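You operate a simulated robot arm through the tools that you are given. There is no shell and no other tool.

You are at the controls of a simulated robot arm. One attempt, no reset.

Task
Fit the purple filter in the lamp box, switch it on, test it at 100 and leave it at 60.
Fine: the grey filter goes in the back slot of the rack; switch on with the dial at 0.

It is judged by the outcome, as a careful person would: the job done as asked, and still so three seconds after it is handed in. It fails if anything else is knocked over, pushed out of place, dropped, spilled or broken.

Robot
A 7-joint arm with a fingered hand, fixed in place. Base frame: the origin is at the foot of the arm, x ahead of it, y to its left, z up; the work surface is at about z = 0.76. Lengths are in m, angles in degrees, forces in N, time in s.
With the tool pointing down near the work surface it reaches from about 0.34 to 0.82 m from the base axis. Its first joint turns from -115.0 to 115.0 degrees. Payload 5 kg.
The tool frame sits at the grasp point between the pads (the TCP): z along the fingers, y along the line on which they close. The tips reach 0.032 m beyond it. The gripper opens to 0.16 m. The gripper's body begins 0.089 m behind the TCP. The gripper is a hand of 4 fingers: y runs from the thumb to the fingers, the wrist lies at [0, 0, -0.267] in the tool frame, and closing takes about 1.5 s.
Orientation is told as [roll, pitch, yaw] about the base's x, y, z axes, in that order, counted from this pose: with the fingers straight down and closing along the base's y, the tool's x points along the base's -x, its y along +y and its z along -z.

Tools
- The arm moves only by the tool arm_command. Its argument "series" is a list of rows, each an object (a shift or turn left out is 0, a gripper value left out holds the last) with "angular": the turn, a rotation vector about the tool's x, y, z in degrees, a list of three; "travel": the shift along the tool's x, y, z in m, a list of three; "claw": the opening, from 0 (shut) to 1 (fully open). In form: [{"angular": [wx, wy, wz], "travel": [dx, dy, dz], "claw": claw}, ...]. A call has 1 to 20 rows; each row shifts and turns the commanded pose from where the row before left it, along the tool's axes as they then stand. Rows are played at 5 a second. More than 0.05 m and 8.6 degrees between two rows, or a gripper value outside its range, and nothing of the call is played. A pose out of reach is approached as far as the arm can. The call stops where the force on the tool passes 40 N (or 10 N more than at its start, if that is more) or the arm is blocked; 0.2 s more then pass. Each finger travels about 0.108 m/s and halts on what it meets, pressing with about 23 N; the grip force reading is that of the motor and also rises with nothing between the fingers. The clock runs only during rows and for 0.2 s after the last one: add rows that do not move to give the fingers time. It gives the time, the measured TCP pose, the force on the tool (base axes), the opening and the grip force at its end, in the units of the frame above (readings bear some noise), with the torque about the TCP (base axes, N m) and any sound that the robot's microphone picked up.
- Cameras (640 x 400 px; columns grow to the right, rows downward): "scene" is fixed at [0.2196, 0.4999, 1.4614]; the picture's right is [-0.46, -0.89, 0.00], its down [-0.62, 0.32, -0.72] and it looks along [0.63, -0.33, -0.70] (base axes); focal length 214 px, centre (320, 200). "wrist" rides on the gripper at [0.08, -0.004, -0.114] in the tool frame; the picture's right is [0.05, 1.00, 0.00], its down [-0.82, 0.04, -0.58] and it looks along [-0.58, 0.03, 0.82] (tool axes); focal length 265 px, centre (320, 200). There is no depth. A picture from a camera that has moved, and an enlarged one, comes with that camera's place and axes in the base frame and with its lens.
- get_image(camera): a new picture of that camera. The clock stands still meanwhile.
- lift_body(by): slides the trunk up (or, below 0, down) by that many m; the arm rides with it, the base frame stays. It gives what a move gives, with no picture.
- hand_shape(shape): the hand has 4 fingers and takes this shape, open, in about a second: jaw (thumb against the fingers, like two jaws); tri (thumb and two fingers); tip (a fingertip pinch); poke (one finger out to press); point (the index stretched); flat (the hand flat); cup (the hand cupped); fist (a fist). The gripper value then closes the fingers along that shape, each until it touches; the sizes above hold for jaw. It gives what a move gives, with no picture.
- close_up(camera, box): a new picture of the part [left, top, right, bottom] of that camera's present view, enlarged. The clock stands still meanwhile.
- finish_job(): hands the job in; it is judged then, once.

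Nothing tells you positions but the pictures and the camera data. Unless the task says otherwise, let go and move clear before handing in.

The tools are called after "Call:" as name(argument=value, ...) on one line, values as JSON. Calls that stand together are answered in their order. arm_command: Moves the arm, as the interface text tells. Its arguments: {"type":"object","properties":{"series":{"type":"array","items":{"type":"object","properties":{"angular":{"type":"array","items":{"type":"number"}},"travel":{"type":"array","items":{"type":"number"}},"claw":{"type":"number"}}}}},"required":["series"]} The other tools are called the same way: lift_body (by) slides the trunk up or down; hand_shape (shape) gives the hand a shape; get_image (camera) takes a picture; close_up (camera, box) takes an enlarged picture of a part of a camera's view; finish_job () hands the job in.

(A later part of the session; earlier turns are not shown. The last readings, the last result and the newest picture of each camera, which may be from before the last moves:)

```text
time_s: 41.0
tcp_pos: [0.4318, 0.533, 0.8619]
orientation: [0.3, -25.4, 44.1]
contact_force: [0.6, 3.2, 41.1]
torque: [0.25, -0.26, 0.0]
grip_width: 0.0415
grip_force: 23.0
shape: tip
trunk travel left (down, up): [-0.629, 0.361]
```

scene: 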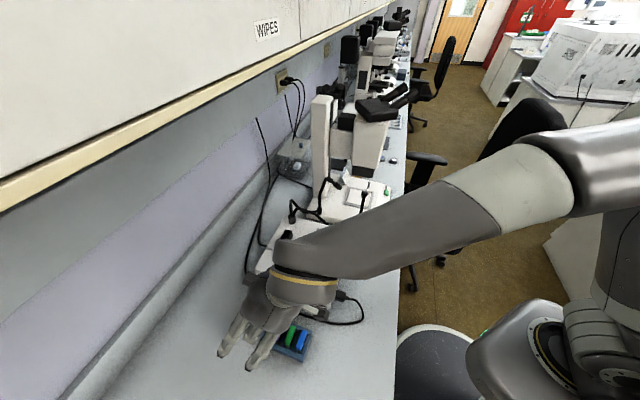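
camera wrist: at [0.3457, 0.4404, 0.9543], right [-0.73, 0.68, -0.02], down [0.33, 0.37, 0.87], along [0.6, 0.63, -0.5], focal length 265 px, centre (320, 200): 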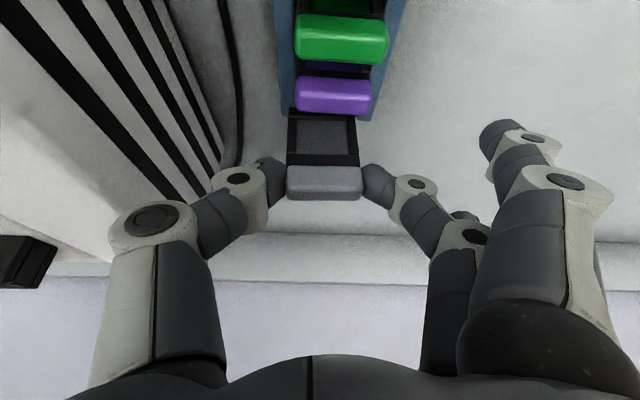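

Still resting on something at the same height, and I don't want to push harder. I'll lift clear and move aside to look into the slot properly.

Call:
arm_command(series=[{"travel": [-0.0042, 0, -0.0091]}, {"travel": [-0.0127, 0, -0.0272]}, {"travel": [-0.0127, 0, -0.0272]}, {"travel": [-0.0127, 0, -0.0272]}, {"travel": [0, 0.045, 0]}, {"travel": [0, 0.045, 0]}, {"travel": [0, 0.045, 0]}, {}, {}])

Call:
get_image(camera="wrist")

Call:
get_image(camera="scene")

Call:
close_up(camera="wrist", box=[265, 95, 375, 205])

```text
time_s: 43.0
tcp_pos: [0.3361, 0.63, 0.9592]
orientation: [0.3, -25.0, 44.1]
contact_force: [0.6, 0.1, -0.9]
torque: [0.03, 0.02, 0.02]
grip_width: 0.0389
grip_force: 23.0
shape: tip
trunk travel left (down, up): [-0.629, 0.361]
```

```text
taken
camera wrist: at [0.2508, 0.5431, 1.0291], right [-0.73, 0.68, -0.02], down [0.33, 0.37, 0.87], along [0.6, 0.63, -0.5], focal length 265 px, centre (320, 200)
```

wrist: 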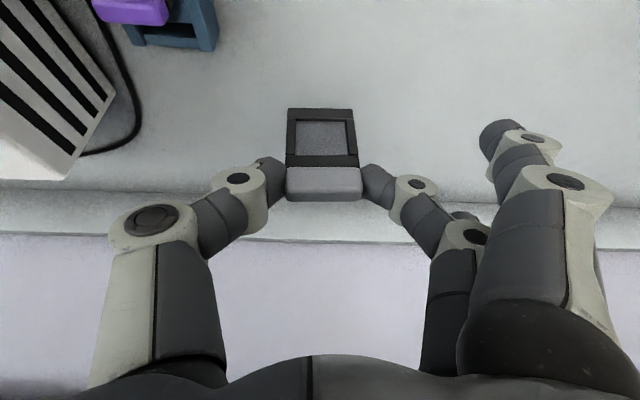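

```text
taken
```

scene: 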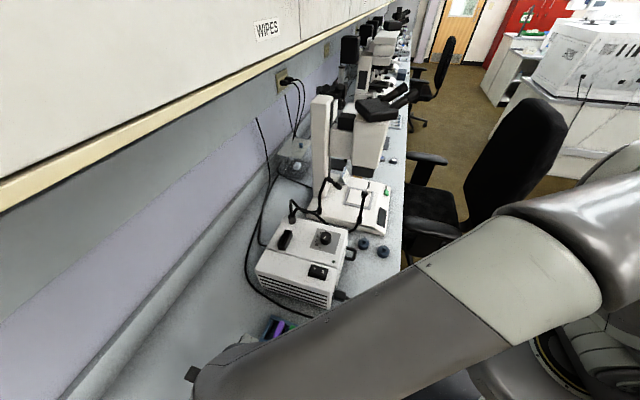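

```text
3.64 times, centred on (320, 150) of wrist
camera zoom: at [0.2508, 0.5431, 1.0291], right [-0.73, 0.68, -0.02], down [0.33, 0.37, 0.87], along [0.6, 0.63, -0.5], focal length 965 px, centre (320, 382)
```

zoom: 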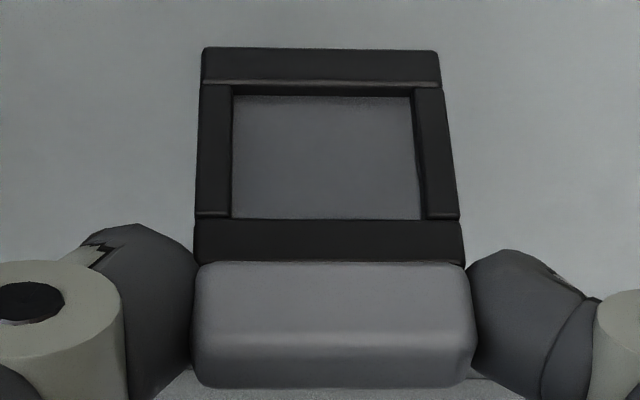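

Now zooming on the rack's back end from this angle, where the slot should be visible to the right of the purple handle.

Call:
close_up(camera="wrist", box=[90, 0, 230, 60])

Call:
close_up(camera="wrist", box=[140, 0, 225, 55])

Call:
close_up(camera="scene", box=[255, 310, 295, 345])

```text
4.57 times, centred on (160, 30) of wrist
camera zoom: at [0.2508, 0.5431, 1.0291], right [-0.73, 0.68, -0.02], down [0.33, 0.37, 0.87], along [0.6, 0.63, -0.5], focal length 1213 px, centre (1051, 977)
```

zoom: 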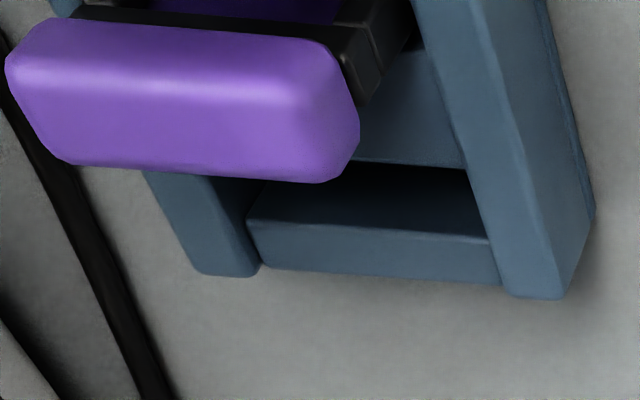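

```text
7.27 times, centred on (182, 28) of wrist
camera zoom: at [0.2508, 0.5431, 1.0291], right [-0.73, 0.68, -0.02], down [0.33, 0.37, 0.87], along [0.6, 0.63, -0.5], focal length 1930 px, centre (1320, 1454)
```

zoom: 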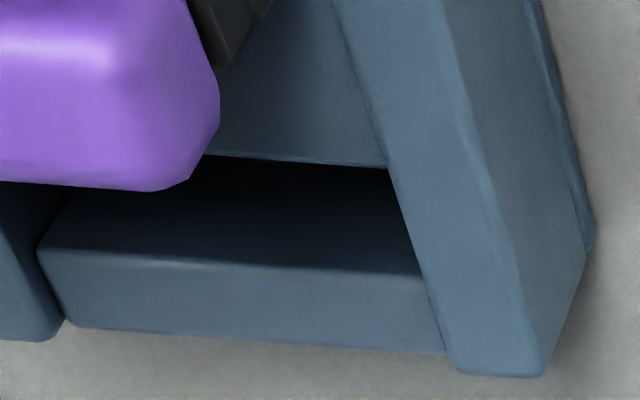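

```text
11.43 times, centred on (275, 328) of scene
camera zoom: at [0.2196, 0.4999, 1.4614], right [-0.46, -0.89, 0.0], down [-0.62, 0.32, -0.72], along [0.63, -0.33, -0.7], focal length 2451 px, centre (834, -1257)
```

zoom: 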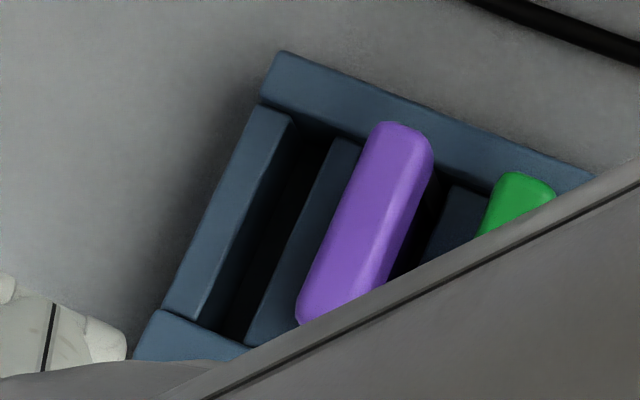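

This view shows the slot clearly: edges at about 0.684 and 0.695 along the wall-normal axis, both tops near z = 0.788. I'll zoom on the purple plate's side to see how thick a plate is and how it sits in its slot.

Call:
close_up(camera="wrist", box=[150, 0, 200, 40])

Call:
close_up(camera="scene", box=[262, 315, 286, 336])

```text
10.00 times, centred on (175, 20) of wrist
camera zoom: at [0.2508, 0.5431, 1.0291], right [-0.73, 0.68, -0.02], down [0.33, 0.37, 0.87], along [0.6, 0.63, -0.5], focal length 2654 px, centre (1770, 2000)
```

zoom: 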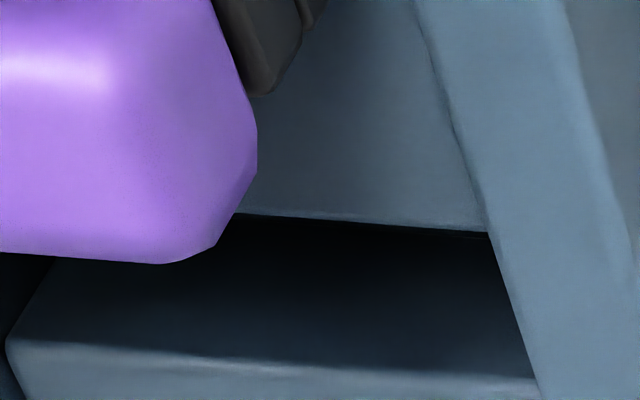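

```text
16.00 times, centred on (274, 326) of scene
camera zoom: at [0.2196, 0.4999, 1.4614], right [-0.46, -0.89, 0.0], down [-0.62, 0.32, -0.72], along [0.63, -0.33, -0.7], focal length 3432 px, centre (1056, -1808)
```

zoom: 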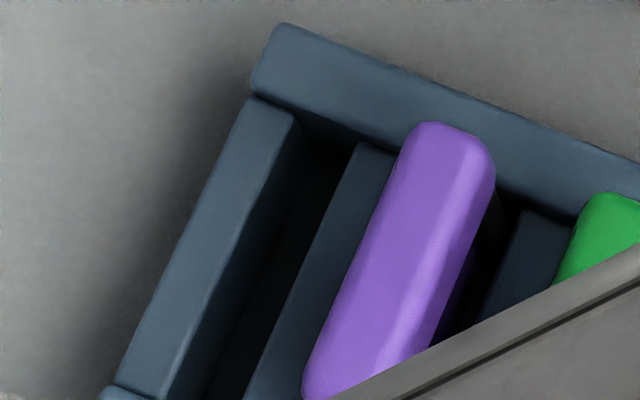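

That explains it: the plate (≈46 mm wide) only has about 1 mm of play each side between the rack's rails, and the filter has also tilted ~2° sideways in the grip, so its corner was landing on the left rail. I'll correct the tilt first and re-measure.

Call:
arm_command(series=[{"angular": [-2.0, 0, 0.93]}, {}, {}])

Call:
close_up(camera="wrist", box=[265, 95, 375, 205])

```text
time_s: 43.8
tcp_pos: [0.3362, 0.631, 0.9585]
orientation: [2.8, -25.0, 43.1]
contact_force: [-0.6, -0.2, -0.7]
torque: [-0.01, -0.03, -0.03]
grip_width: 0.0393
grip_force: 22.6
shape: tip
trunk travel left (down, up): [-0.629, 0.361]
```

```text
3.64 times, centred on (320, 150) of wrist
camera zoom: at [0.2534, 0.5416, 1.0277], right [-0.73, 0.68, 0.02], down [0.35, 0.35, 0.87], along [0.59, 0.64, -0.49], focal length 965 px, centre (320, 382)
```

zoom: 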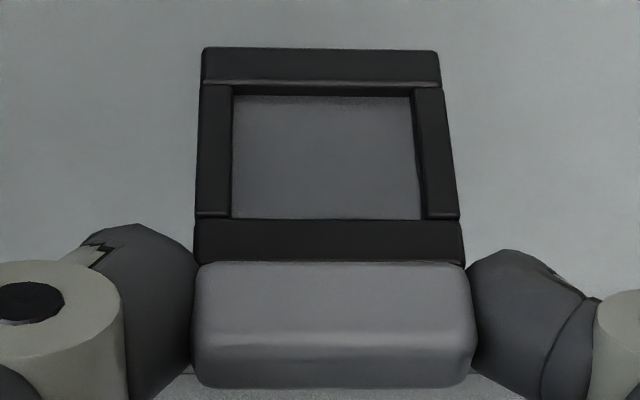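

The filter is now upright again. I'll return over the slot, aiming the plate centre midway between the rails and midway in the slot, and verify with a close view.

Call:
arm_command(series=[{"travel": [-0.0002, -0.0457, -0.0022]}, {"travel": [-0.0002, -0.0457, -0.0022]}, {"travel": [-0.0002, -0.0457, -0.0022]}, {}, {"travel": [0.0082, -0.0009, 0.0175]}, {"travel": [0.0082, -0.0009, 0.0175]}, {"travel": [0.0082, -0.0009, 0.0175]}, {}, {}])

Call:
close_up(camera="wrist", box=[270, 40, 390, 130])

Call:
close_up(camera="wrist", box=[265, 95, 375, 205])

```text
time_s: 45.8
tcp_pos: [0.4315, 0.5304, 0.8981]
orientation: [2.7, -25.0, 43.2]
contact_force: [-0.4, 0.0, -0.2]
torque: [0.0, 0.0, 0.0]
grip_width: 0.0392
grip_force: 23.0
shape: tip
trunk travel left (down, up): [-0.629, 0.361]
```

```text
4.44 times, centred on (330, 85) of wrist
camera zoom: at [0.3491, 0.4412, 0.967], right [-0.73, 0.68, 0.02], down [0.35, 0.35, 0.87], along [0.59, 0.64, -0.49], focal length 1180 px, centre (276, 711)
```

zoom: 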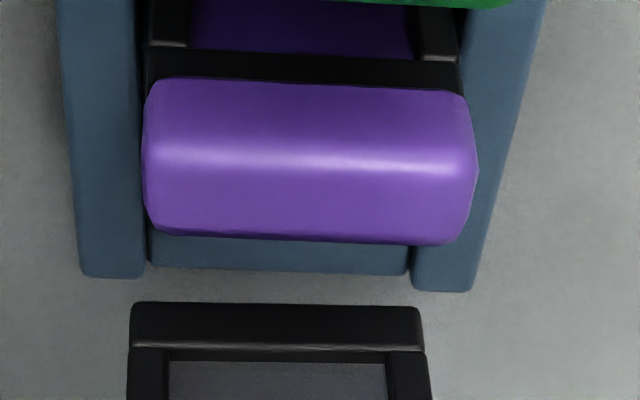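

```text
3.64 times, centred on (320, 150) of wrist
camera zoom: at [0.3491, 0.4412, 0.967], right [-0.73, 0.68, 0.02], down [0.35, 0.35, 0.87], along [0.59, 0.64, -0.49], focal length 965 px, centre (320, 382)
```

zoom: 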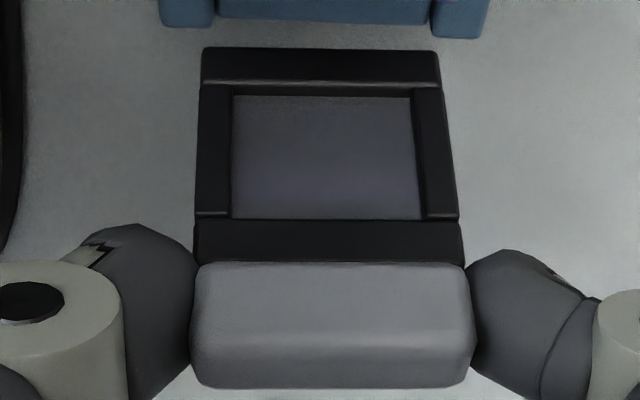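

Relative to the rails the plate is 2 mm too far left; slot-wise it's central. I'll correct that and lower to just above the rails, then check again.

Call:
arm_command(series=[{"travel": [0, 0.0021, 0]}, {}, {"travel": [0.0051, -0.0005, 0.0109]}, {"travel": [0.0051, -0.0005, 0.0109]}, {}, {}])

Call:
close_up(camera="wrist", box=[260, 60, 390, 205])

```text
time_s: 47.1
tcp_pos: [0.4311, 0.5313, 0.875]
orientation: [2.6, -24.8, 43.0]
contact_force: [-0.2, 0.0, -0.6]
torque: [-0.01, 0.06, -0.01]
grip_width: 0.039
grip_force: 22.9
shape: tip
trunk travel left (down, up): [-0.629, 0.361]
```

```text
2.76 times, centred on (325, 132) of wrist
camera zoom: at [0.3493, 0.4422, 0.9455], right [-0.73, 0.68, 0.02], down [0.35, 0.35, 0.87], along [0.59, 0.64, -0.49], focal length 732 px, centre (306, 386)
```

zoom: 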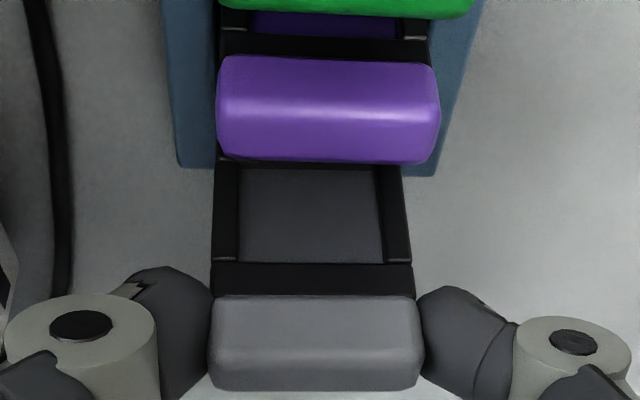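

Nearly there: another 1.3 mm to the right, then I ease it down into the slot.

Call:
arm_command(series=[{"travel": [0, 0.0013, 0]}, {}, {"travel": [0.0017, -0.0002, 0.0036]}, {"travel": [0.0017, -0.0002, 0.0036]}, {}])

```text
time_s: 48.4
tcp_pos: [0.4309, 0.5317, 0.8687]
orientation: [2.5, -25.1, 43.1]
contact_force: [0.3, 0.7, -0.6]
torque: [0.02, 0.0, 0.01]
grip_width: 0.0393
grip_force: 23.0
shape: tip
trunk travel left (down, up): [-0.629, 0.361]
```

Call:
close_up(camera="wrist", box=[270, 70, 380, 150])

```text
5.00 times, centred on (325, 110) of wrist
camera zoom: at [0.3481, 0.4422, 0.9378], right [-0.73, 0.68, 0.02], down [0.35, 0.35, 0.87], along [0.59, 0.64, -0.49], focal length 1327 px, centre (295, 650)
```

zoom: 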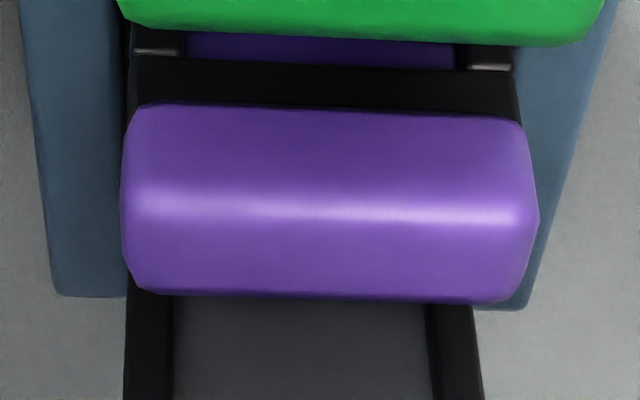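

Plate and rails now line up to a fraction of a millimetre. Easing down further.

Call:
arm_command(series=[{"travel": [0.0017, -0.0002, 0.0036]}, {"travel": [0.0008, -0.0001, 0.0018]}, {}])

```text
time_s: 49.1
tcp_pos: [0.4311, 0.5309, 0.8635]
orientation: [2.6, -25.0, 43.0]
contact_force: [0.3, -0.5, -0.5]
torque: [-0.04, 0.0, 0.02]
grip_width: 0.0391
grip_force: 23.0
shape: tip
trunk travel left (down, up): [-0.629, 0.361]
```

No contact where it stopped before – it's going in. Continuing.

Call:
arm_command(series=[{"travel": [0.0017, -0.0002, 0.0036]}, {"travel": [0.0017, -0.0002, 0.0036]}, {}])

```text
time_s: 50.0
tcp_pos: [0.4306, 0.5312, 0.8605]
orientation: [2.7, -25.3, 43.1]
contact_force: [3.9, -1.5, 32.1]
torque: [0.15, -0.31, -0.06]
grip_width: 0.0405
grip_force: 22.9
shape: tip
trunk travel left (down, up): [-0.629, 0.361]
```

Contact again, and the torque places it on the divider edge, so I'm slightly too far to the robot side. I'll slide wall-ward in half-millimetre steps with light downward pressure to find the slot.

Call:
arm_command(series=[{"travel": [-0.00045, 0, 0.0002]}, {"travel": [-0.00045, 0, 0.0002]}, {"travel": [-0.0002, 0, 0.00075]}, {"travel": [-0.0002, 0, 0.00075]}, {}])

```text
time_s: 51.1
tcp_pos: [0.4316, 0.5339, 0.8583]
orientation: [2.7, -25.6, 43.0]
contact_force: [4.3, -0.2, 41.6]
torque: [0.21, -0.28, -0.05]
grip_width: 0.0417
grip_force: 23.1
shape: tip
trunk travel left (down, up): [-0.629, 0.361]
```

Still blocked at the same spot, so I'll stop pressing, look at the situation in place, then lift.

Call:
close_up(camera="wrist", box=[260, 60, 390, 205])

Call:
close_up(camera="scene", box=[240, 300, 330, 370])

Call:
get_image(camera="wrist")

```text
2.76 times, centred on (325, 132) of wrist
camera zoom: at [0.3488, 0.4436, 0.9267], right [-0.73, 0.68, 0.02], down [0.35, 0.34, 0.87], along [0.59, 0.64, -0.49], focal length 732 px, centre (306, 386)
```

zoom: 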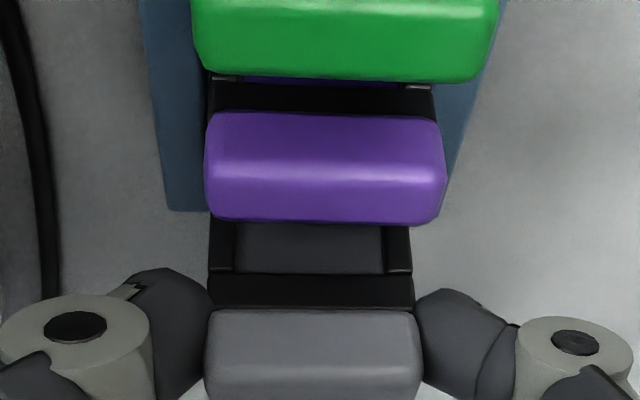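

```text
5.71 times, centred on (285, 335) of scene
camera zoom: at [0.2196, 0.4999, 1.4614], right [-0.46, -0.89, 0.0], down [-0.62, 0.32, -0.72], along [0.63, -0.33, -0.7], focal length 1226 px, centre (520, -571)
```

zoom: 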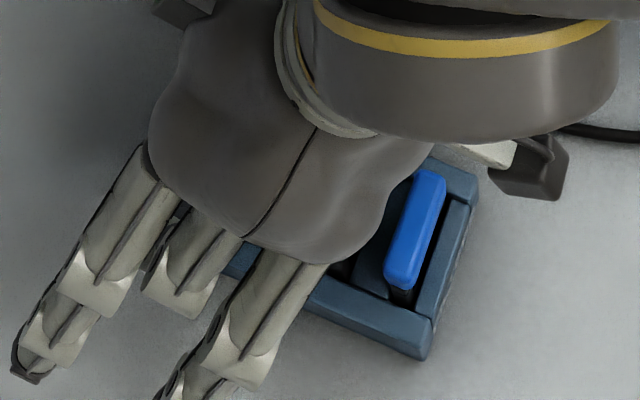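

```text
taken
camera wrist: at [0.3488, 0.4436, 0.9267], right [-0.73, 0.68, 0.02], down [0.35, 0.34, 0.87], along [0.59, 0.64, -0.49], focal length 265 px, centre (320, 200)
```

wrist: 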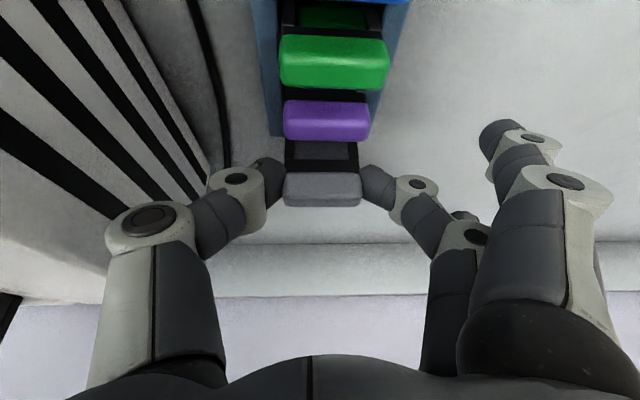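

Comparing with the purple filter (which fits its own slot), the correct spot must be a full 32 mm behind it; I'm at 28 mm, resting on the divider. The first attempt had that right but was off sideways. I'll lift, recheck the filter's attitude, and combine both corrections.

Call:
arm_command(series=[{"travel": [-0.0064, 0.0006, -0.0136]}, {"travel": [-0.0064, 0.0006, -0.0136]}, {"travel": [-0.0064, 0.0006, -0.0136]}, {}, {}])

Call:
close_up(camera="wrist", box=[265, 95, 375, 205])

Call:
close_up(camera="wrist", box=[270, 40, 390, 130])

```text
time_s: 52.4
tcp_pos: [0.4311, 0.5337, 0.8983]
orientation: [2.6, -24.9, 43.2]
contact_force: [-0.3, -0.7, -0.4]
torque: [0.03, -0.02, 0.01]
grip_width: 0.04
grip_force: 23.3
shape: tip
trunk travel left (down, up): [-0.629, 0.361]
```

```text
3.64 times, centred on (320, 150) of wrist
camera zoom: at [0.3482, 0.4445, 0.9675], right [-0.73, 0.68, 0.02], down [0.35, 0.35, 0.87], along [0.59, 0.64, -0.5], focal length 965 px, centre (320, 382)
```

zoom: 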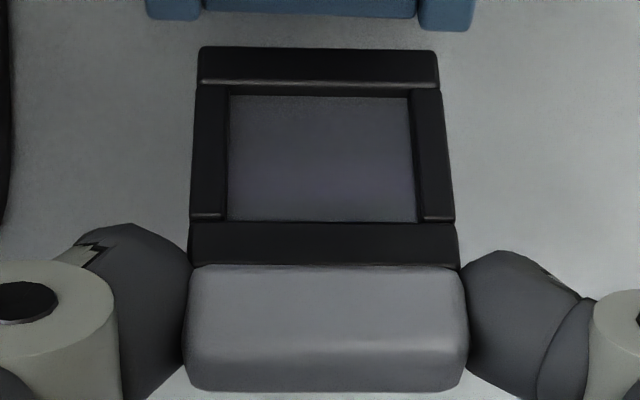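

```text
4.44 times, centred on (330, 85) of wrist
camera zoom: at [0.3482, 0.4445, 0.9675], right [-0.73, 0.68, 0.02], down [0.35, 0.35, 0.87], along [0.59, 0.64, -0.5], focal length 1180 px, centre (276, 711)
```

zoom: 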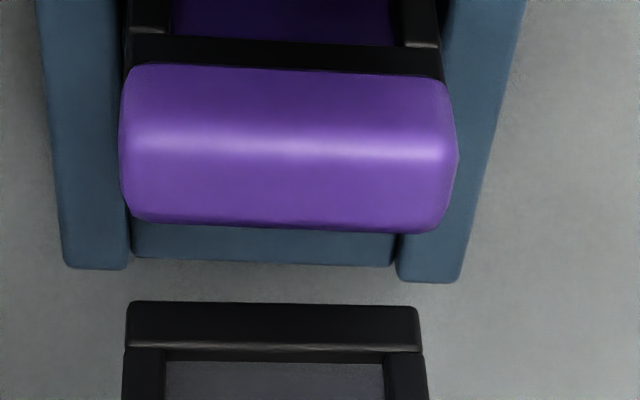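

The filter is upright, centred between the rails (0.1 mm), and 28.9 mm behind purple. I'll lower while shifting 3 mm wall-ward, then check again.

Call:
arm_command(series=[{"travel": [0.0041, -0.0006, 0.0124]}, {"travel": [0.0041, -0.0006, 0.0124]}, {}, {}])

Call:
close_up(camera="wrist", box=[260, 60, 390, 205])

```text
time_s: 53.4
tcp_pos: [0.4343, 0.5356, 0.8744]
orientation: [2.5, -25.0, 43.1]
contact_force: [-0.4, -0.5, -0.7]
torque: [-0.04, 0.0, 0.0]
grip_width: 0.0396
grip_force: 22.3
shape: tip
trunk travel left (down, up): [-0.629, 0.361]
```

```text
2.76 times, centred on (325, 132) of wrist
camera zoom: at [0.3517, 0.4463, 0.9426], right [-0.73, 0.68, 0.02], down [0.35, 0.35, 0.87], along [0.59, 0.64, -0.49], focal length 732 px, centre (306, 386)
```

zoom: 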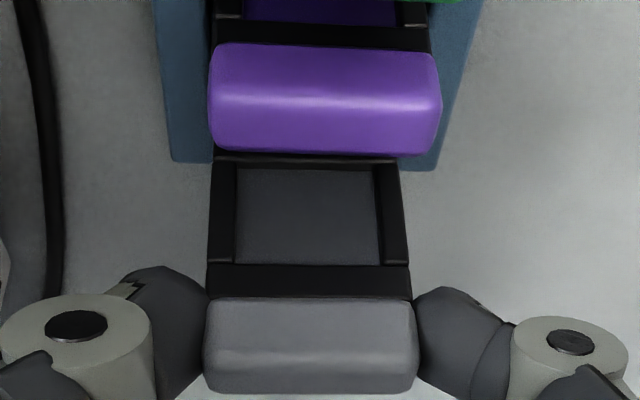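

Offset is now about 33 mm behind purple and within 1 mm sideways. Lowering further with tiny corrections.

Call:
arm_command(series=[{"travel": [0.0028, 0.0002, 0.0053]}, {"travel": [0.0028, 0.0002, 0.0053]}, {}])

```text
time_s: 54.1
tcp_pos: [0.4332, 0.5367, 0.8622]
orientation: [2.6, -24.9, 43.2]
contact_force: [0.7, 0.5, -0.8]
torque: [-0.01, -0.01, -0.02]
grip_width: 0.0401
grip_force: 23.4
shape: tip
trunk travel left (down, up): [-0.629, 0.361]
```

No contact yet at this depth. Continuing down.

Call:
arm_command(series=[{"travel": [0.0017, -0.0002, 0.0036]}, {"travel": [0.0017, -0.0002, 0.0036]}, {}])

```text
time_s: 55.0
tcp_pos: [0.4333, 0.5364, 0.8535]
orientation: [2.6, -25.0, 43.2]
contact_force: [0.3, 0.5, 0.4]
torque: [0.02, -0.03, 0.03]
grip_width: 0.0402
grip_force: 22.4
shape: tip
trunk travel left (down, up): [-0.629, 0.361]
```

It's in the slot now, past the previous blocking height with no force. Lowering the rest of the way gently.

Call:
arm_command(series=[{"travel": [0.0017, -0.0002, 0.0036]}, {"travel": [0.0017, -0.0002, 0.0036]}, {}])

Call:
arm_command(series=[{"travel": [0.0013, -0.0001, 0.0027]}, {"travel": [0.0008, -0.0001, 0.0018]}, {}])

Call:
close_up(camera="wrist", box=[255, 60, 395, 210])

```text
time_s: 55.8
tcp_pos: [0.4337, 0.5359, 0.8471]
orientation: [2.6, -25.0, 43.1]
contact_force: [0.1, 0.5, -0.1]
torque: [-0.01, -0.01, -0.03]
grip_width: 0.0399
grip_force: 22.5
shape: tip
trunk travel left (down, up): [-0.629, 0.361]
```

```text
time_s: 56.5
tcp_pos: [0.4343, 0.5342, 0.8408]
orientation: [2.5, -24.8, 43.1]
contact_force: [0.0, 0.7, -0.5]
torque: [0.02, -0.01, 0.0]
grip_width: 0.0401
grip_force: 23.4
shape: tip
trunk travel left (down, up): [-0.629, 0.361]
```

```text
2.67 times, centred on (325, 135) of wrist
camera zoom: at [0.3507, 0.4458, 0.9101], right [-0.73, 0.68, 0.02], down [0.35, 0.35, 0.87], along [0.59, 0.64, -0.5], focal length 708 px, centre (307, 373)
```

zoom: 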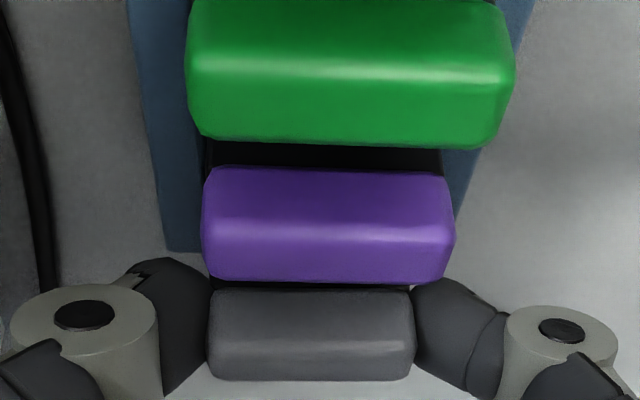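

The grey filter is in the back slot, about 3–4 mm from fully seated. I'll lower the last bit until I feel the bottom.

Call:
arm_command(series=[{"travel": [0.0008, 0, 0.0018]}, {"travel": [0.0006, 0, 0.0014]}, {}])

```text
time_s: 57.4
tcp_pos: [0.4334, 0.5355, 0.8373]
orientation: [2.8, -25.1, 43.2]
contact_force: [0.2, -0.5, 8.0]
torque: [0.06, -0.06, 0.0]
grip_width: 0.0397
grip_force: 22.8
shape: tip
trunk travel left (down, up): [-0.629, 0.361]
```

Seated on the bottom (8 N). Releasing by opening the pinch, then I'll check.

Call:
arm_command(series=[{"claw": 0.3}, {"claw": 0.42}, {}, {}, {}])

Call:
get_image(camera="wrist")

Call:
close_up(camera="wrist", box=[255, 60, 395, 210])

```text
time_s: 58.5
tcp_pos: [0.4334, 0.5347, 0.8363]
orientation: [2.6, -25.0, 43.1]
contact_force: [0.2, -0.2, -0.2]
torque: [-0.04, 0.03, 0.05]
grip_width: 0.0664
grip_force: 0.0
shape: tip
trunk travel left (down, up): [-0.629, 0.361]
```

```text
taken
camera wrist: at [0.3506, 0.4458, 0.9051], right [-0.73, 0.68, 0.02], down [0.35, 0.35, 0.87], along [0.59, 0.64, -0.49], focal length 265 px, centre (320, 200)
```

wrist: 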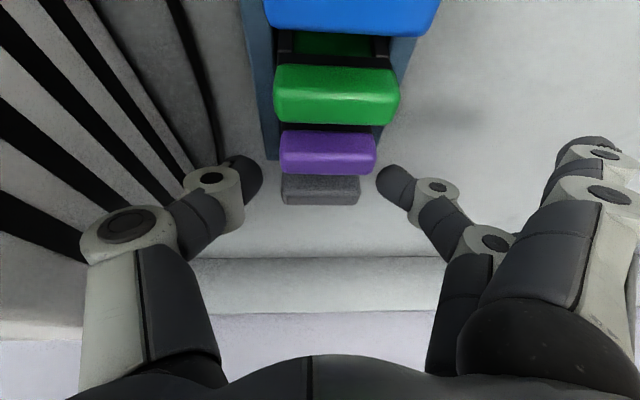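

```text
2.67 times, centred on (325, 135) of wrist
camera zoom: at [0.3506, 0.4458, 0.9051], right [-0.73, 0.68, 0.02], down [0.35, 0.35, 0.87], along [0.59, 0.64, -0.49], focal length 708 px, centre (307, 373)
```

zoom: 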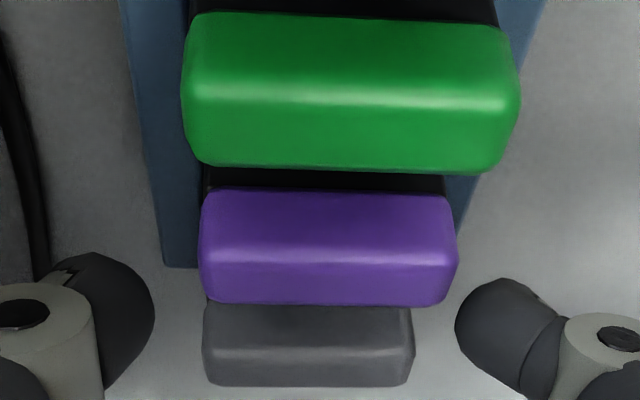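

The grey filter stands level in the back slot. I'll rise straight up clear of it and level the hand's small roll, then line up on the purple filter.

Call:
arm_command(series=[{"travel": [-0.0085, 0.0009, -0.0181]}, {"travel": [-0.0085, 0.0009, -0.0181]}, {"travel": [-0.0085, 0.0009, -0.0181]}, {"travel": [-0.0085, 0.0009, -0.0181]}, {"angular": [2.0, 0, -0.93]}, {"travel": [0.027, 0, -0.0126]}, {}, {}])

Call:
get_image(camera="wrist")

Call:
close_up(camera="wrist", box=[260, 20, 400, 120])

```text
time_s: 60.4
tcp_pos: [0.4118, 0.5138, 0.9174]
orientation: [0.2, -25.0, 44.0]
contact_force: [0.1, 0.2, 0.1]
torque: [0.04, 0.0, 0.01]
grip_width: 0.0665
grip_force: 0.0
shape: tip
trunk travel left (down, up): [-0.629, 0.361]
```

```text
taken
camera wrist: at [0.328, 0.427, 0.9861], right [-0.73, 0.68, -0.02], down [0.33, 0.37, 0.87], along [0.6, 0.63, -0.5], focal length 265 px, centre (320, 200)
```

wrist: 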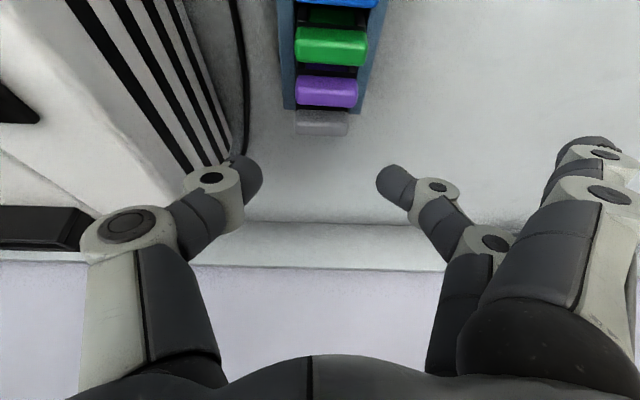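

```text
4.00 times, centred on (330, 70) of wrist
camera zoom: at [0.328, 0.427, 0.9861], right [-0.73, 0.68, -0.02], down [0.33, 0.37, 0.87], along [0.6, 0.63, -0.5], focal length 1062 px, centre (280, 720)
```

zoom: 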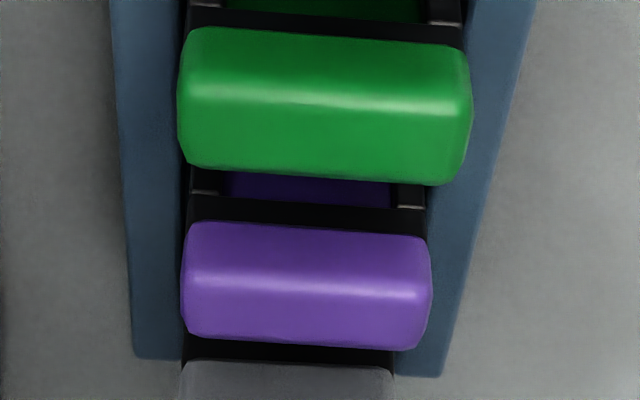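

Purple handle located at about (0.6612 wall-normal, centre z ≈ 0.82). I'll come down over it, pausing short to check alignment.

Call:
arm_command(series=[{"travel": [0.0087, 0.0009, 0.0173]}, {"travel": [0.0087, 0.0009, 0.0173]}, {"travel": [0.0087, 0.001, 0.0173]}, {}, {}])

Call:
close_up(camera="wrist", box=[220, 90, 420, 230])

```text
time_s: 61.5
tcp_pos: [0.4093, 0.5147, 0.8602]
orientation: [0.2, -25.0, 44.1]
contact_force: [0.3, -0.3, -0.3]
torque: [0.02, 0.0, 0.01]
grip_width: 0.0666
grip_force: 0.1
shape: tip
trunk travel left (down, up): [-0.629, 0.361]
```

```text
2.86 times, centred on (320, 160) of wrist
camera zoom: at [0.3235, 0.4279, 0.9288], right [-0.73, 0.68, -0.02], down [0.33, 0.37, 0.87], along [0.6, 0.63, -0.5], focal length 758 px, centre (320, 314)
```

zoom: 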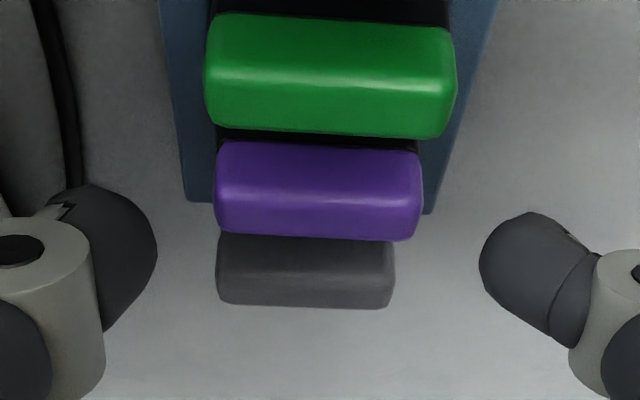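

Well centred. I'll go down the last 2 cm and close on the purple handle.

Call:
arm_command(series=[{"travel": [0.0046, 0, 0.0087]}, {"travel": [0.0046, 0, 0.0087]}, {}, {}])

Call:
close_up(camera="wrist", box=[220, 90, 420, 230])

```text
time_s: 62.5
tcp_pos: [0.4084, 0.5144, 0.8398]
orientation: [0.2, -25.0, 44.1]
contact_force: [-0.6, -0.2, -0.5]
torque: [0.02, -0.03, 0.05]
grip_width: 0.0663
grip_force: 0.2
shape: tip
trunk travel left (down, up): [-0.629, 0.361]
```

```text
2.86 times, centred on (320, 160) of wrist
camera zoom: at [0.3232, 0.4274, 0.9083], right [-0.73, 0.68, -0.02], down [0.33, 0.37, 0.87], along [0.6, 0.63, -0.5], focal length 758 px, centre (320, 314)
```

zoom: 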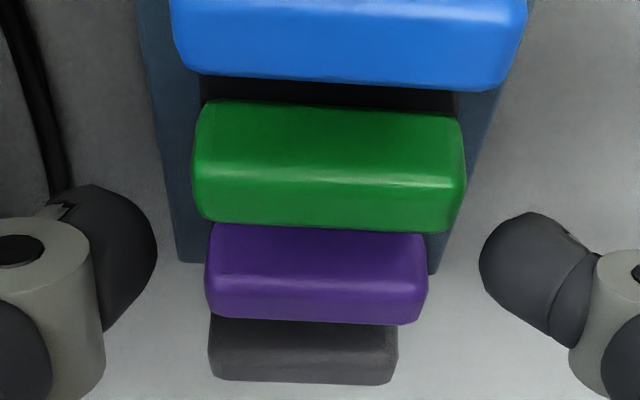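

Same apparent size as the grey one at its grasp, so depth is right. A 2 mm upward tweak, then close.

Call:
arm_command(series=[{"travel": [-0.002, 0, -0.0015]}, {}, {"claw": 0.1}, {}, {}, {}, {}])

Call:
close_up(camera="wrist", box=[220, 90, 420, 230])

```text
time_s: 64.2
tcp_pos: [0.4082, 0.5154, 0.842]
orientation: [0.2, -25.1, 44.1]
contact_force: [-1.6, -0.2, -0.1]
torque: [0.03, -0.02, 0.04]
grip_width: 0.0375
grip_force: 23.3
shape: tip
trunk travel left (down, up): [-0.629, 0.361]
```

```text
2.86 times, centred on (320, 160) of wrist
camera zoom: at [0.3232, 0.4286, 0.9107], right [-0.73, 0.68, -0.02], down [0.33, 0.37, 0.87], along [0.6, 0.63, -0.5], focal length 758 px, centre (320, 314)
```

zoom: 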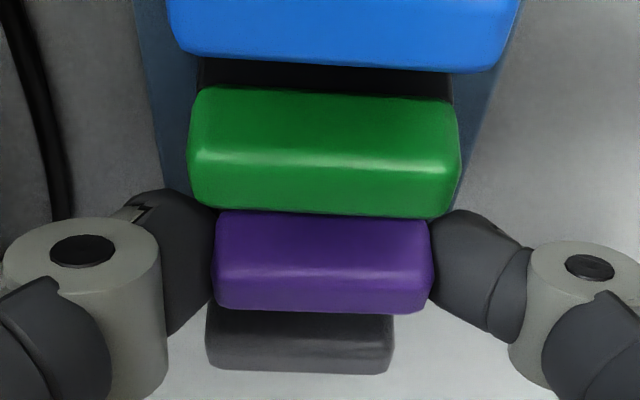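

Purple is gripped in exactly the same attitude as the grey one was in the lamp. Lifting straight up out of the rack.

Call:
arm_command(series=[{"travel": [-0.0021, 0, -0.0045]}, {"travel": [-0.0021, 0, -0.0045]}, {"travel": [-0.0042, 0, -0.0091]}, {"travel": [-0.0042, 0, -0.0091]}, {}])

Call:
get_image(camera="wrist")

```text
time_s: 65.3
tcp_pos: [0.4086, 0.5142, 0.8719]
orientation: [0.3, -25.0, 44.1]
contact_force: [-0.7, 0.6, 0.6]
torque: [0.02, 0.0, 0.02]
grip_width: 0.0375
grip_force: 22.8
shape: tip
trunk travel left (down, up): [-0.629, 0.361]
```

```text
taken
camera wrist: at [0.3234, 0.4275, 0.9418], right [-0.73, 0.68, -0.02], down [0.33, 0.37, 0.87], along [0.6, 0.63, -0.5], focal length 265 px, centre (320, 200)
```

wrist: 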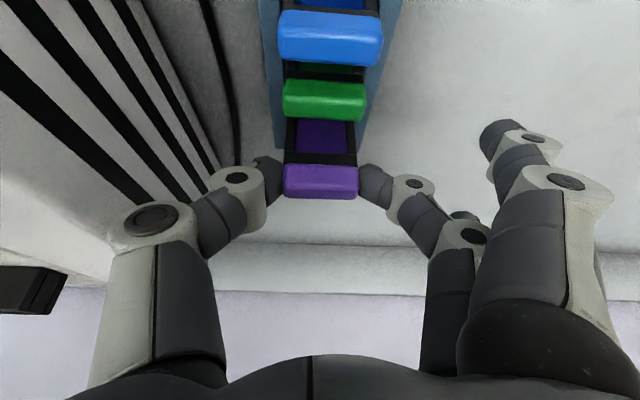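

Coming out cleanly, the others undisturbed. Lifting on to carrying height.

Call:
arm_command(series=[{"travel": [-0.0127, 0, -0.0272]}, {"travel": [-0.0127, 0, -0.0272]}, {"travel": [-0.0127, 0, -0.0272]}, {"travel": [-0.0127, 0, -0.0272]}, {"travel": [-0.0127, 0, -0.0272]}, {}, {}])

Call:
get_image(camera="wrist")

Call:
close_up(camera="wrist", box=[265, 95, 375, 205])

Call:
close_up(camera="scene", box=[230, 290, 330, 370])

```text
time_s: 67.0
tcp_pos: [0.4099, 0.5149, 1.0243]
orientation: [0.3, -25.1, 44.1]
contact_force: [1.0, -0.4, -0.4]
torque: [-0.03, 0.01, 0.01]
grip_width: 0.0375
grip_force: 22.7
shape: tip
trunk travel left (down, up): [-0.629, 0.361]
```

```text
taken
camera wrist: at [0.3252, 0.4285, 1.0929], right [-0.73, 0.68, -0.02], down [0.33, 0.37, 0.87], along [0.6, 0.63, -0.5], focal length 265 px, centre (320, 200)
```

wrist: 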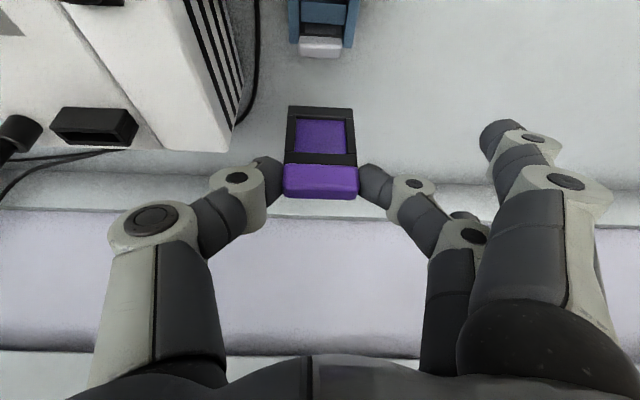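

```text
3.64 times, centred on (320, 150) of wrist
camera zoom: at [0.3252, 0.4285, 1.0929], right [-0.73, 0.68, -0.02], down [0.33, 0.37, 0.87], along [0.6, 0.63, -0.5], focal length 965 px, centre (320, 382)
```

zoom: 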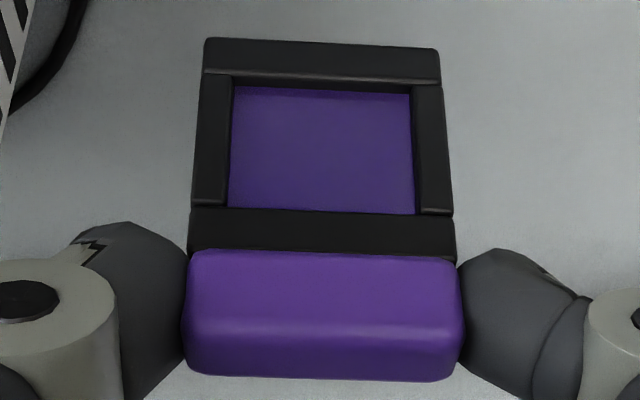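

```text
5.00 times, centred on (280, 330) of scene
camera zoom: at [0.2196, 0.4999, 1.4614], right [-0.46, -0.89, 0.0], down [-0.62, 0.32, -0.72], along [0.63, -0.33, -0.7], focal length 1072 px, centre (520, -450)
```

zoom: 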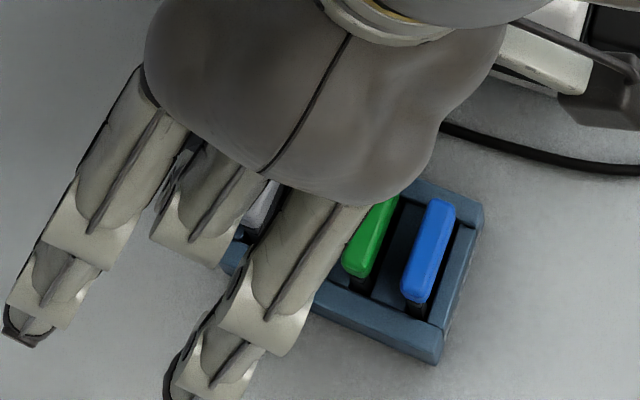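

Purple is held square and level, and the rack looks undisturbed. I'll carry it straight to just above the lamp holder, to the same lateral position where the grey one came out.

Call:
arm_command(series=[{"travel": [-0.01035, -0.0356, 0.0048]}, {"travel": [-0.01035, -0.0356, 0.0048]}, {"travel": [-0.01035, -0.0356, 0.0048]}, {"travel": [-0.01035, -0.0356, 0.0048]}, {"travel": [-0.01035, -0.0356, 0.0048]}, {"travel": [-0.01035, -0.0356, 0.0048]}, {}, {}])

Call:
get_image(camera="wrist")

Call:
close_up(camera="wrist", box=[200, 40, 440, 240])

Call:
get_image(camera="scene")

```text
time_s: 68.8
tcp_pos: [0.6056, 0.4116, 1.0183]
orientation: [0.2, -25.0, 44.1]
contact_force: [-0.4, -0.6, -0.5]
torque: [0.02, 0.01, 0.01]
grip_width: 0.0374
grip_force: 22.8
shape: tip
trunk travel left (down, up): [-0.629, 0.361]
```

```text
taken
camera wrist: at [0.5215, 0.3239, 1.0885], right [-0.73, 0.68, -0.02], down [0.33, 0.37, 0.87], along [0.6, 0.63, -0.5], focal length 265 px, centre (320, 200)
```

wrist: 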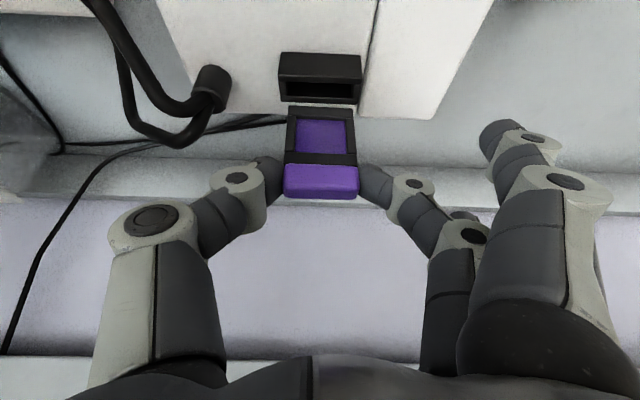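

```text
2.00 times, centred on (320, 140) of wrist
camera zoom: at [0.5215, 0.3239, 1.0885], right [-0.73, 0.68, -0.02], down [0.33, 0.37, 0.87], along [0.6, 0.63, -0.5], focal length 531 px, centre (320, 320)
```

zoom: 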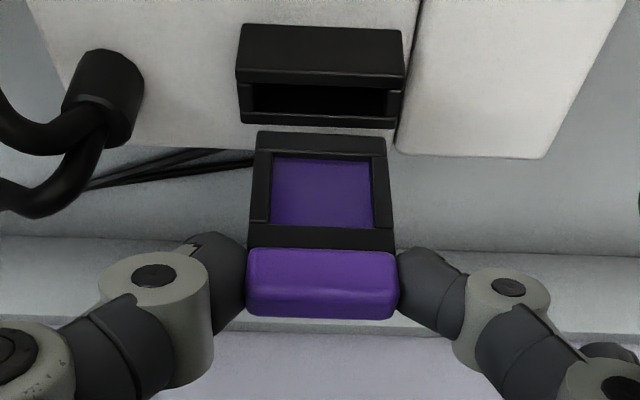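

```text
taken
```

scene: 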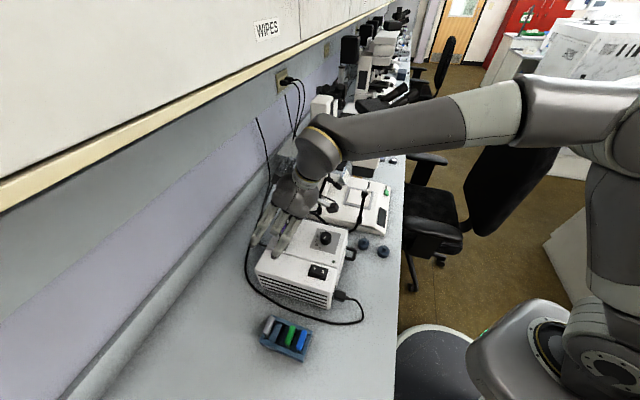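

This view almost exactly matches the one when the grey filter had just come out. I'll zoom in on the plate bottom and holder opening for the fine alignment.

Call:
close_up(camera="wrist", box=[265, 40, 375, 130])

Call:
close_up(camera="wrist", box=[265, 95, 375, 205])

```text
4.44 times, centred on (320, 85) of wrist
camera zoom: at [0.5215, 0.3239, 1.0885], right [-0.73, 0.68, -0.02], down [0.33, 0.37, 0.87], along [0.6, 0.63, -0.5], focal length 1180 px, centre (320, 711)
```

zoom: 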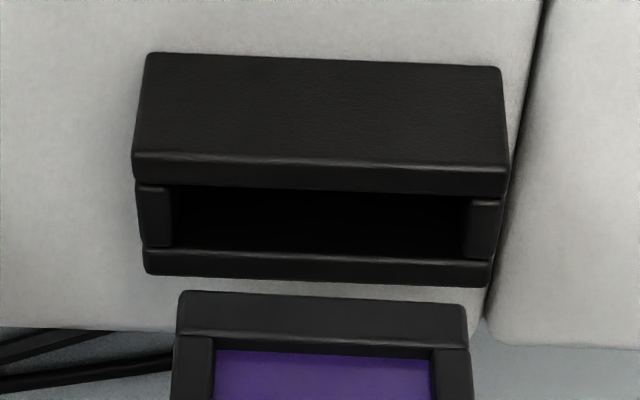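

```text
3.64 times, centred on (320, 150) of wrist
camera zoom: at [0.5215, 0.3239, 1.0885], right [-0.73, 0.68, -0.02], down [0.33, 0.37, 0.87], along [0.6, 0.63, -0.5], focal length 965 px, centre (320, 382)
```

zoom: 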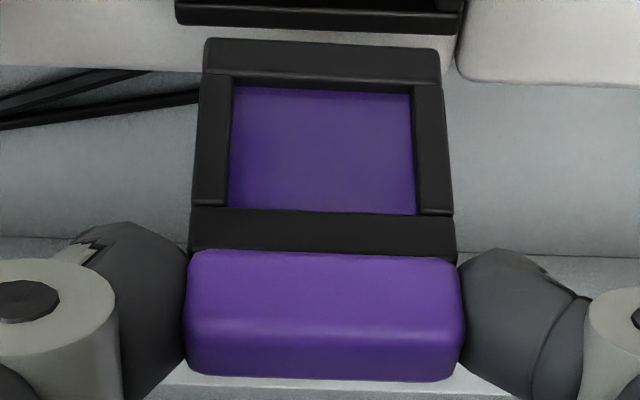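

The plate sits within about 1 mm of the holder opening's centre; there is a 0.9° sideways tilt to take out. I'll correct both while coming down 12 mm, then look again.

Call:
arm_command(series=[{"angular": [-0.8, 0, 0.38]}, {"travel": [0.0039, -0.0018, 0.0114]}, {}, {}])

Call:
close_up(camera="wrist", box=[265, 50, 375, 140])

```text
time_s: 69.8
tcp_pos: [0.6091, 0.4107, 1.0076]
orientation: [1.3, -25.0, 43.7]
contact_force: [-0.4, 0.0, -0.8]
torque: [0.01, 0.02, -0.02]
grip_width: 0.0371
grip_force: 22.7
shape: tip
trunk travel left (down, up): [-0.629, 0.361]
```

```text
4.44 times, centred on (320, 95) of wrist
camera zoom: at [0.5249, 0.3225, 1.0769], right [-0.73, 0.68, 0.0], down [0.34, 0.36, 0.87], along [0.59, 0.63, -0.5], focal length 1180 px, centre (320, 667)
```

zoom: 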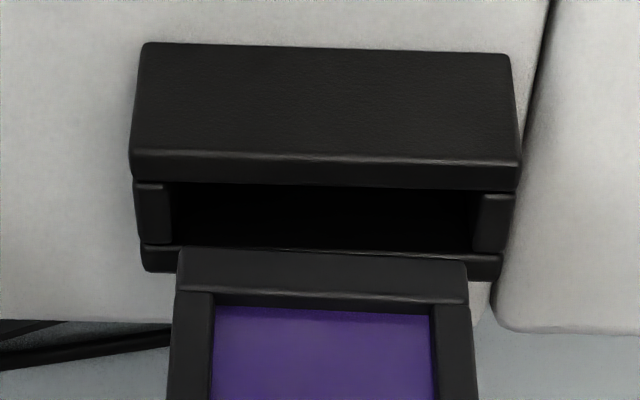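

Aligned within half a millimetre in both directions. Lowering in small steps into the holder.

Call:
arm_command(series=[{"travel": [0.0025, -0.0001, 0.0054]}, {"travel": [0.0025, -0.0001, 0.0054]}, {}])

Call:
arm_command(series=[{"travel": [0.0021, -0.0001, 0.0045]}, {}])

Call:
close_up(camera="wrist", box=[255, 70, 385, 205])

```text
time_s: 70.5
tcp_pos: [0.6088, 0.4083, 0.9964]
orientation: [1.3, -24.9, 43.6]
contact_force: [-0.1, -0.1, -0.5]
torque: [-0.02, 0.0, 0.0]
grip_width: 0.0375
grip_force: 23.0
shape: tip
trunk travel left (down, up): [-0.629, 0.361]
```

```text
time_s: 71.2
tcp_pos: [0.6085, 0.41, 0.9912]
orientation: [1.3, -25.1, 43.7]
contact_force: [-0.8, -0.4, -0.2]
torque: [-0.01, 0.0, 0.02]
grip_width: 0.0375
grip_force: 22.5
shape: tip
trunk travel left (down, up): [-0.629, 0.361]
```

```text
2.96 times, centred on (320, 138) of wrist
camera zoom: at [0.5245, 0.3218, 1.061], right [-0.73, 0.68, 0.0], down [0.34, 0.36, 0.87], along [0.59, 0.63, -0.5], focal length 786 px, centre (320, 385)
```

zoom: 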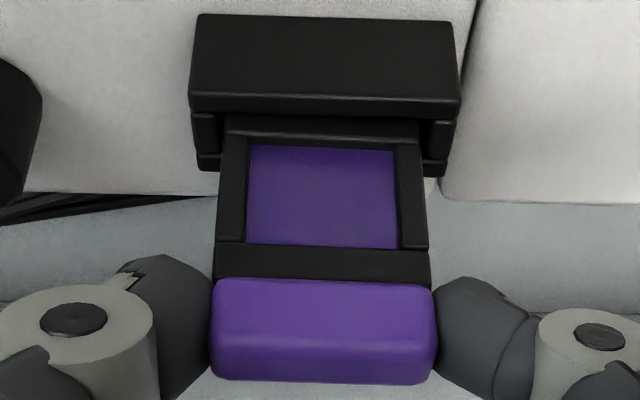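

The plate is entering between the holder walls. Continuing gently.

Call:
arm_command(series=[{"travel": [0.0021, -0.0001, 0.0045]}, {"travel": [0.0021, -0.0001, 0.0045]}, {}])

Call:
arm_command(series=[{"travel": [0.0017, -0.0001, 0.0036]}, {"travel": [0.0017, -0.0001, 0.0036]}, {}])

Call:
close_up(camera="wrist", box=[220, 90, 420, 230])

```text
time_s: 72.0
tcp_pos: [0.6074, 0.4087, 0.9811]
orientation: [1.2, -24.9, 43.6]
contact_force: [0.5, 1.2, -0.1]
torque: [-0.02, -0.02, -0.01]
grip_width: 0.0374
grip_force: 23.0
shape: tip
trunk travel left (down, up): [-0.629, 0.361]
```

```text
time_s: 72.8
tcp_pos: [0.6079, 0.4089, 0.9741]
orientation: [1.2, -25.0, 43.6]
contact_force: [-1.1, -0.1, -0.6]
torque: [0.01, -0.02, 0.01]
grip_width: 0.0376
grip_force: 23.0
shape: tip
trunk travel left (down, up): [-0.629, 0.361]
```

```text
2.86 times, centred on (320, 160) of wrist
camera zoom: at [0.5243, 0.3216, 1.0428], right [-0.73, 0.68, 0.0], down [0.34, 0.36, 0.87], along [0.59, 0.63, -0.5], focal length 758 px, centre (320, 314)
```

zoom: 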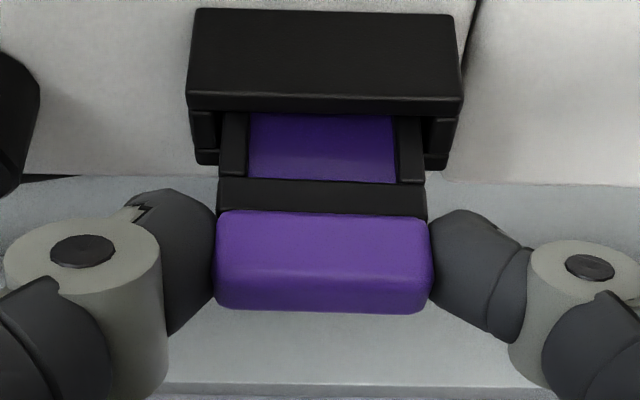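

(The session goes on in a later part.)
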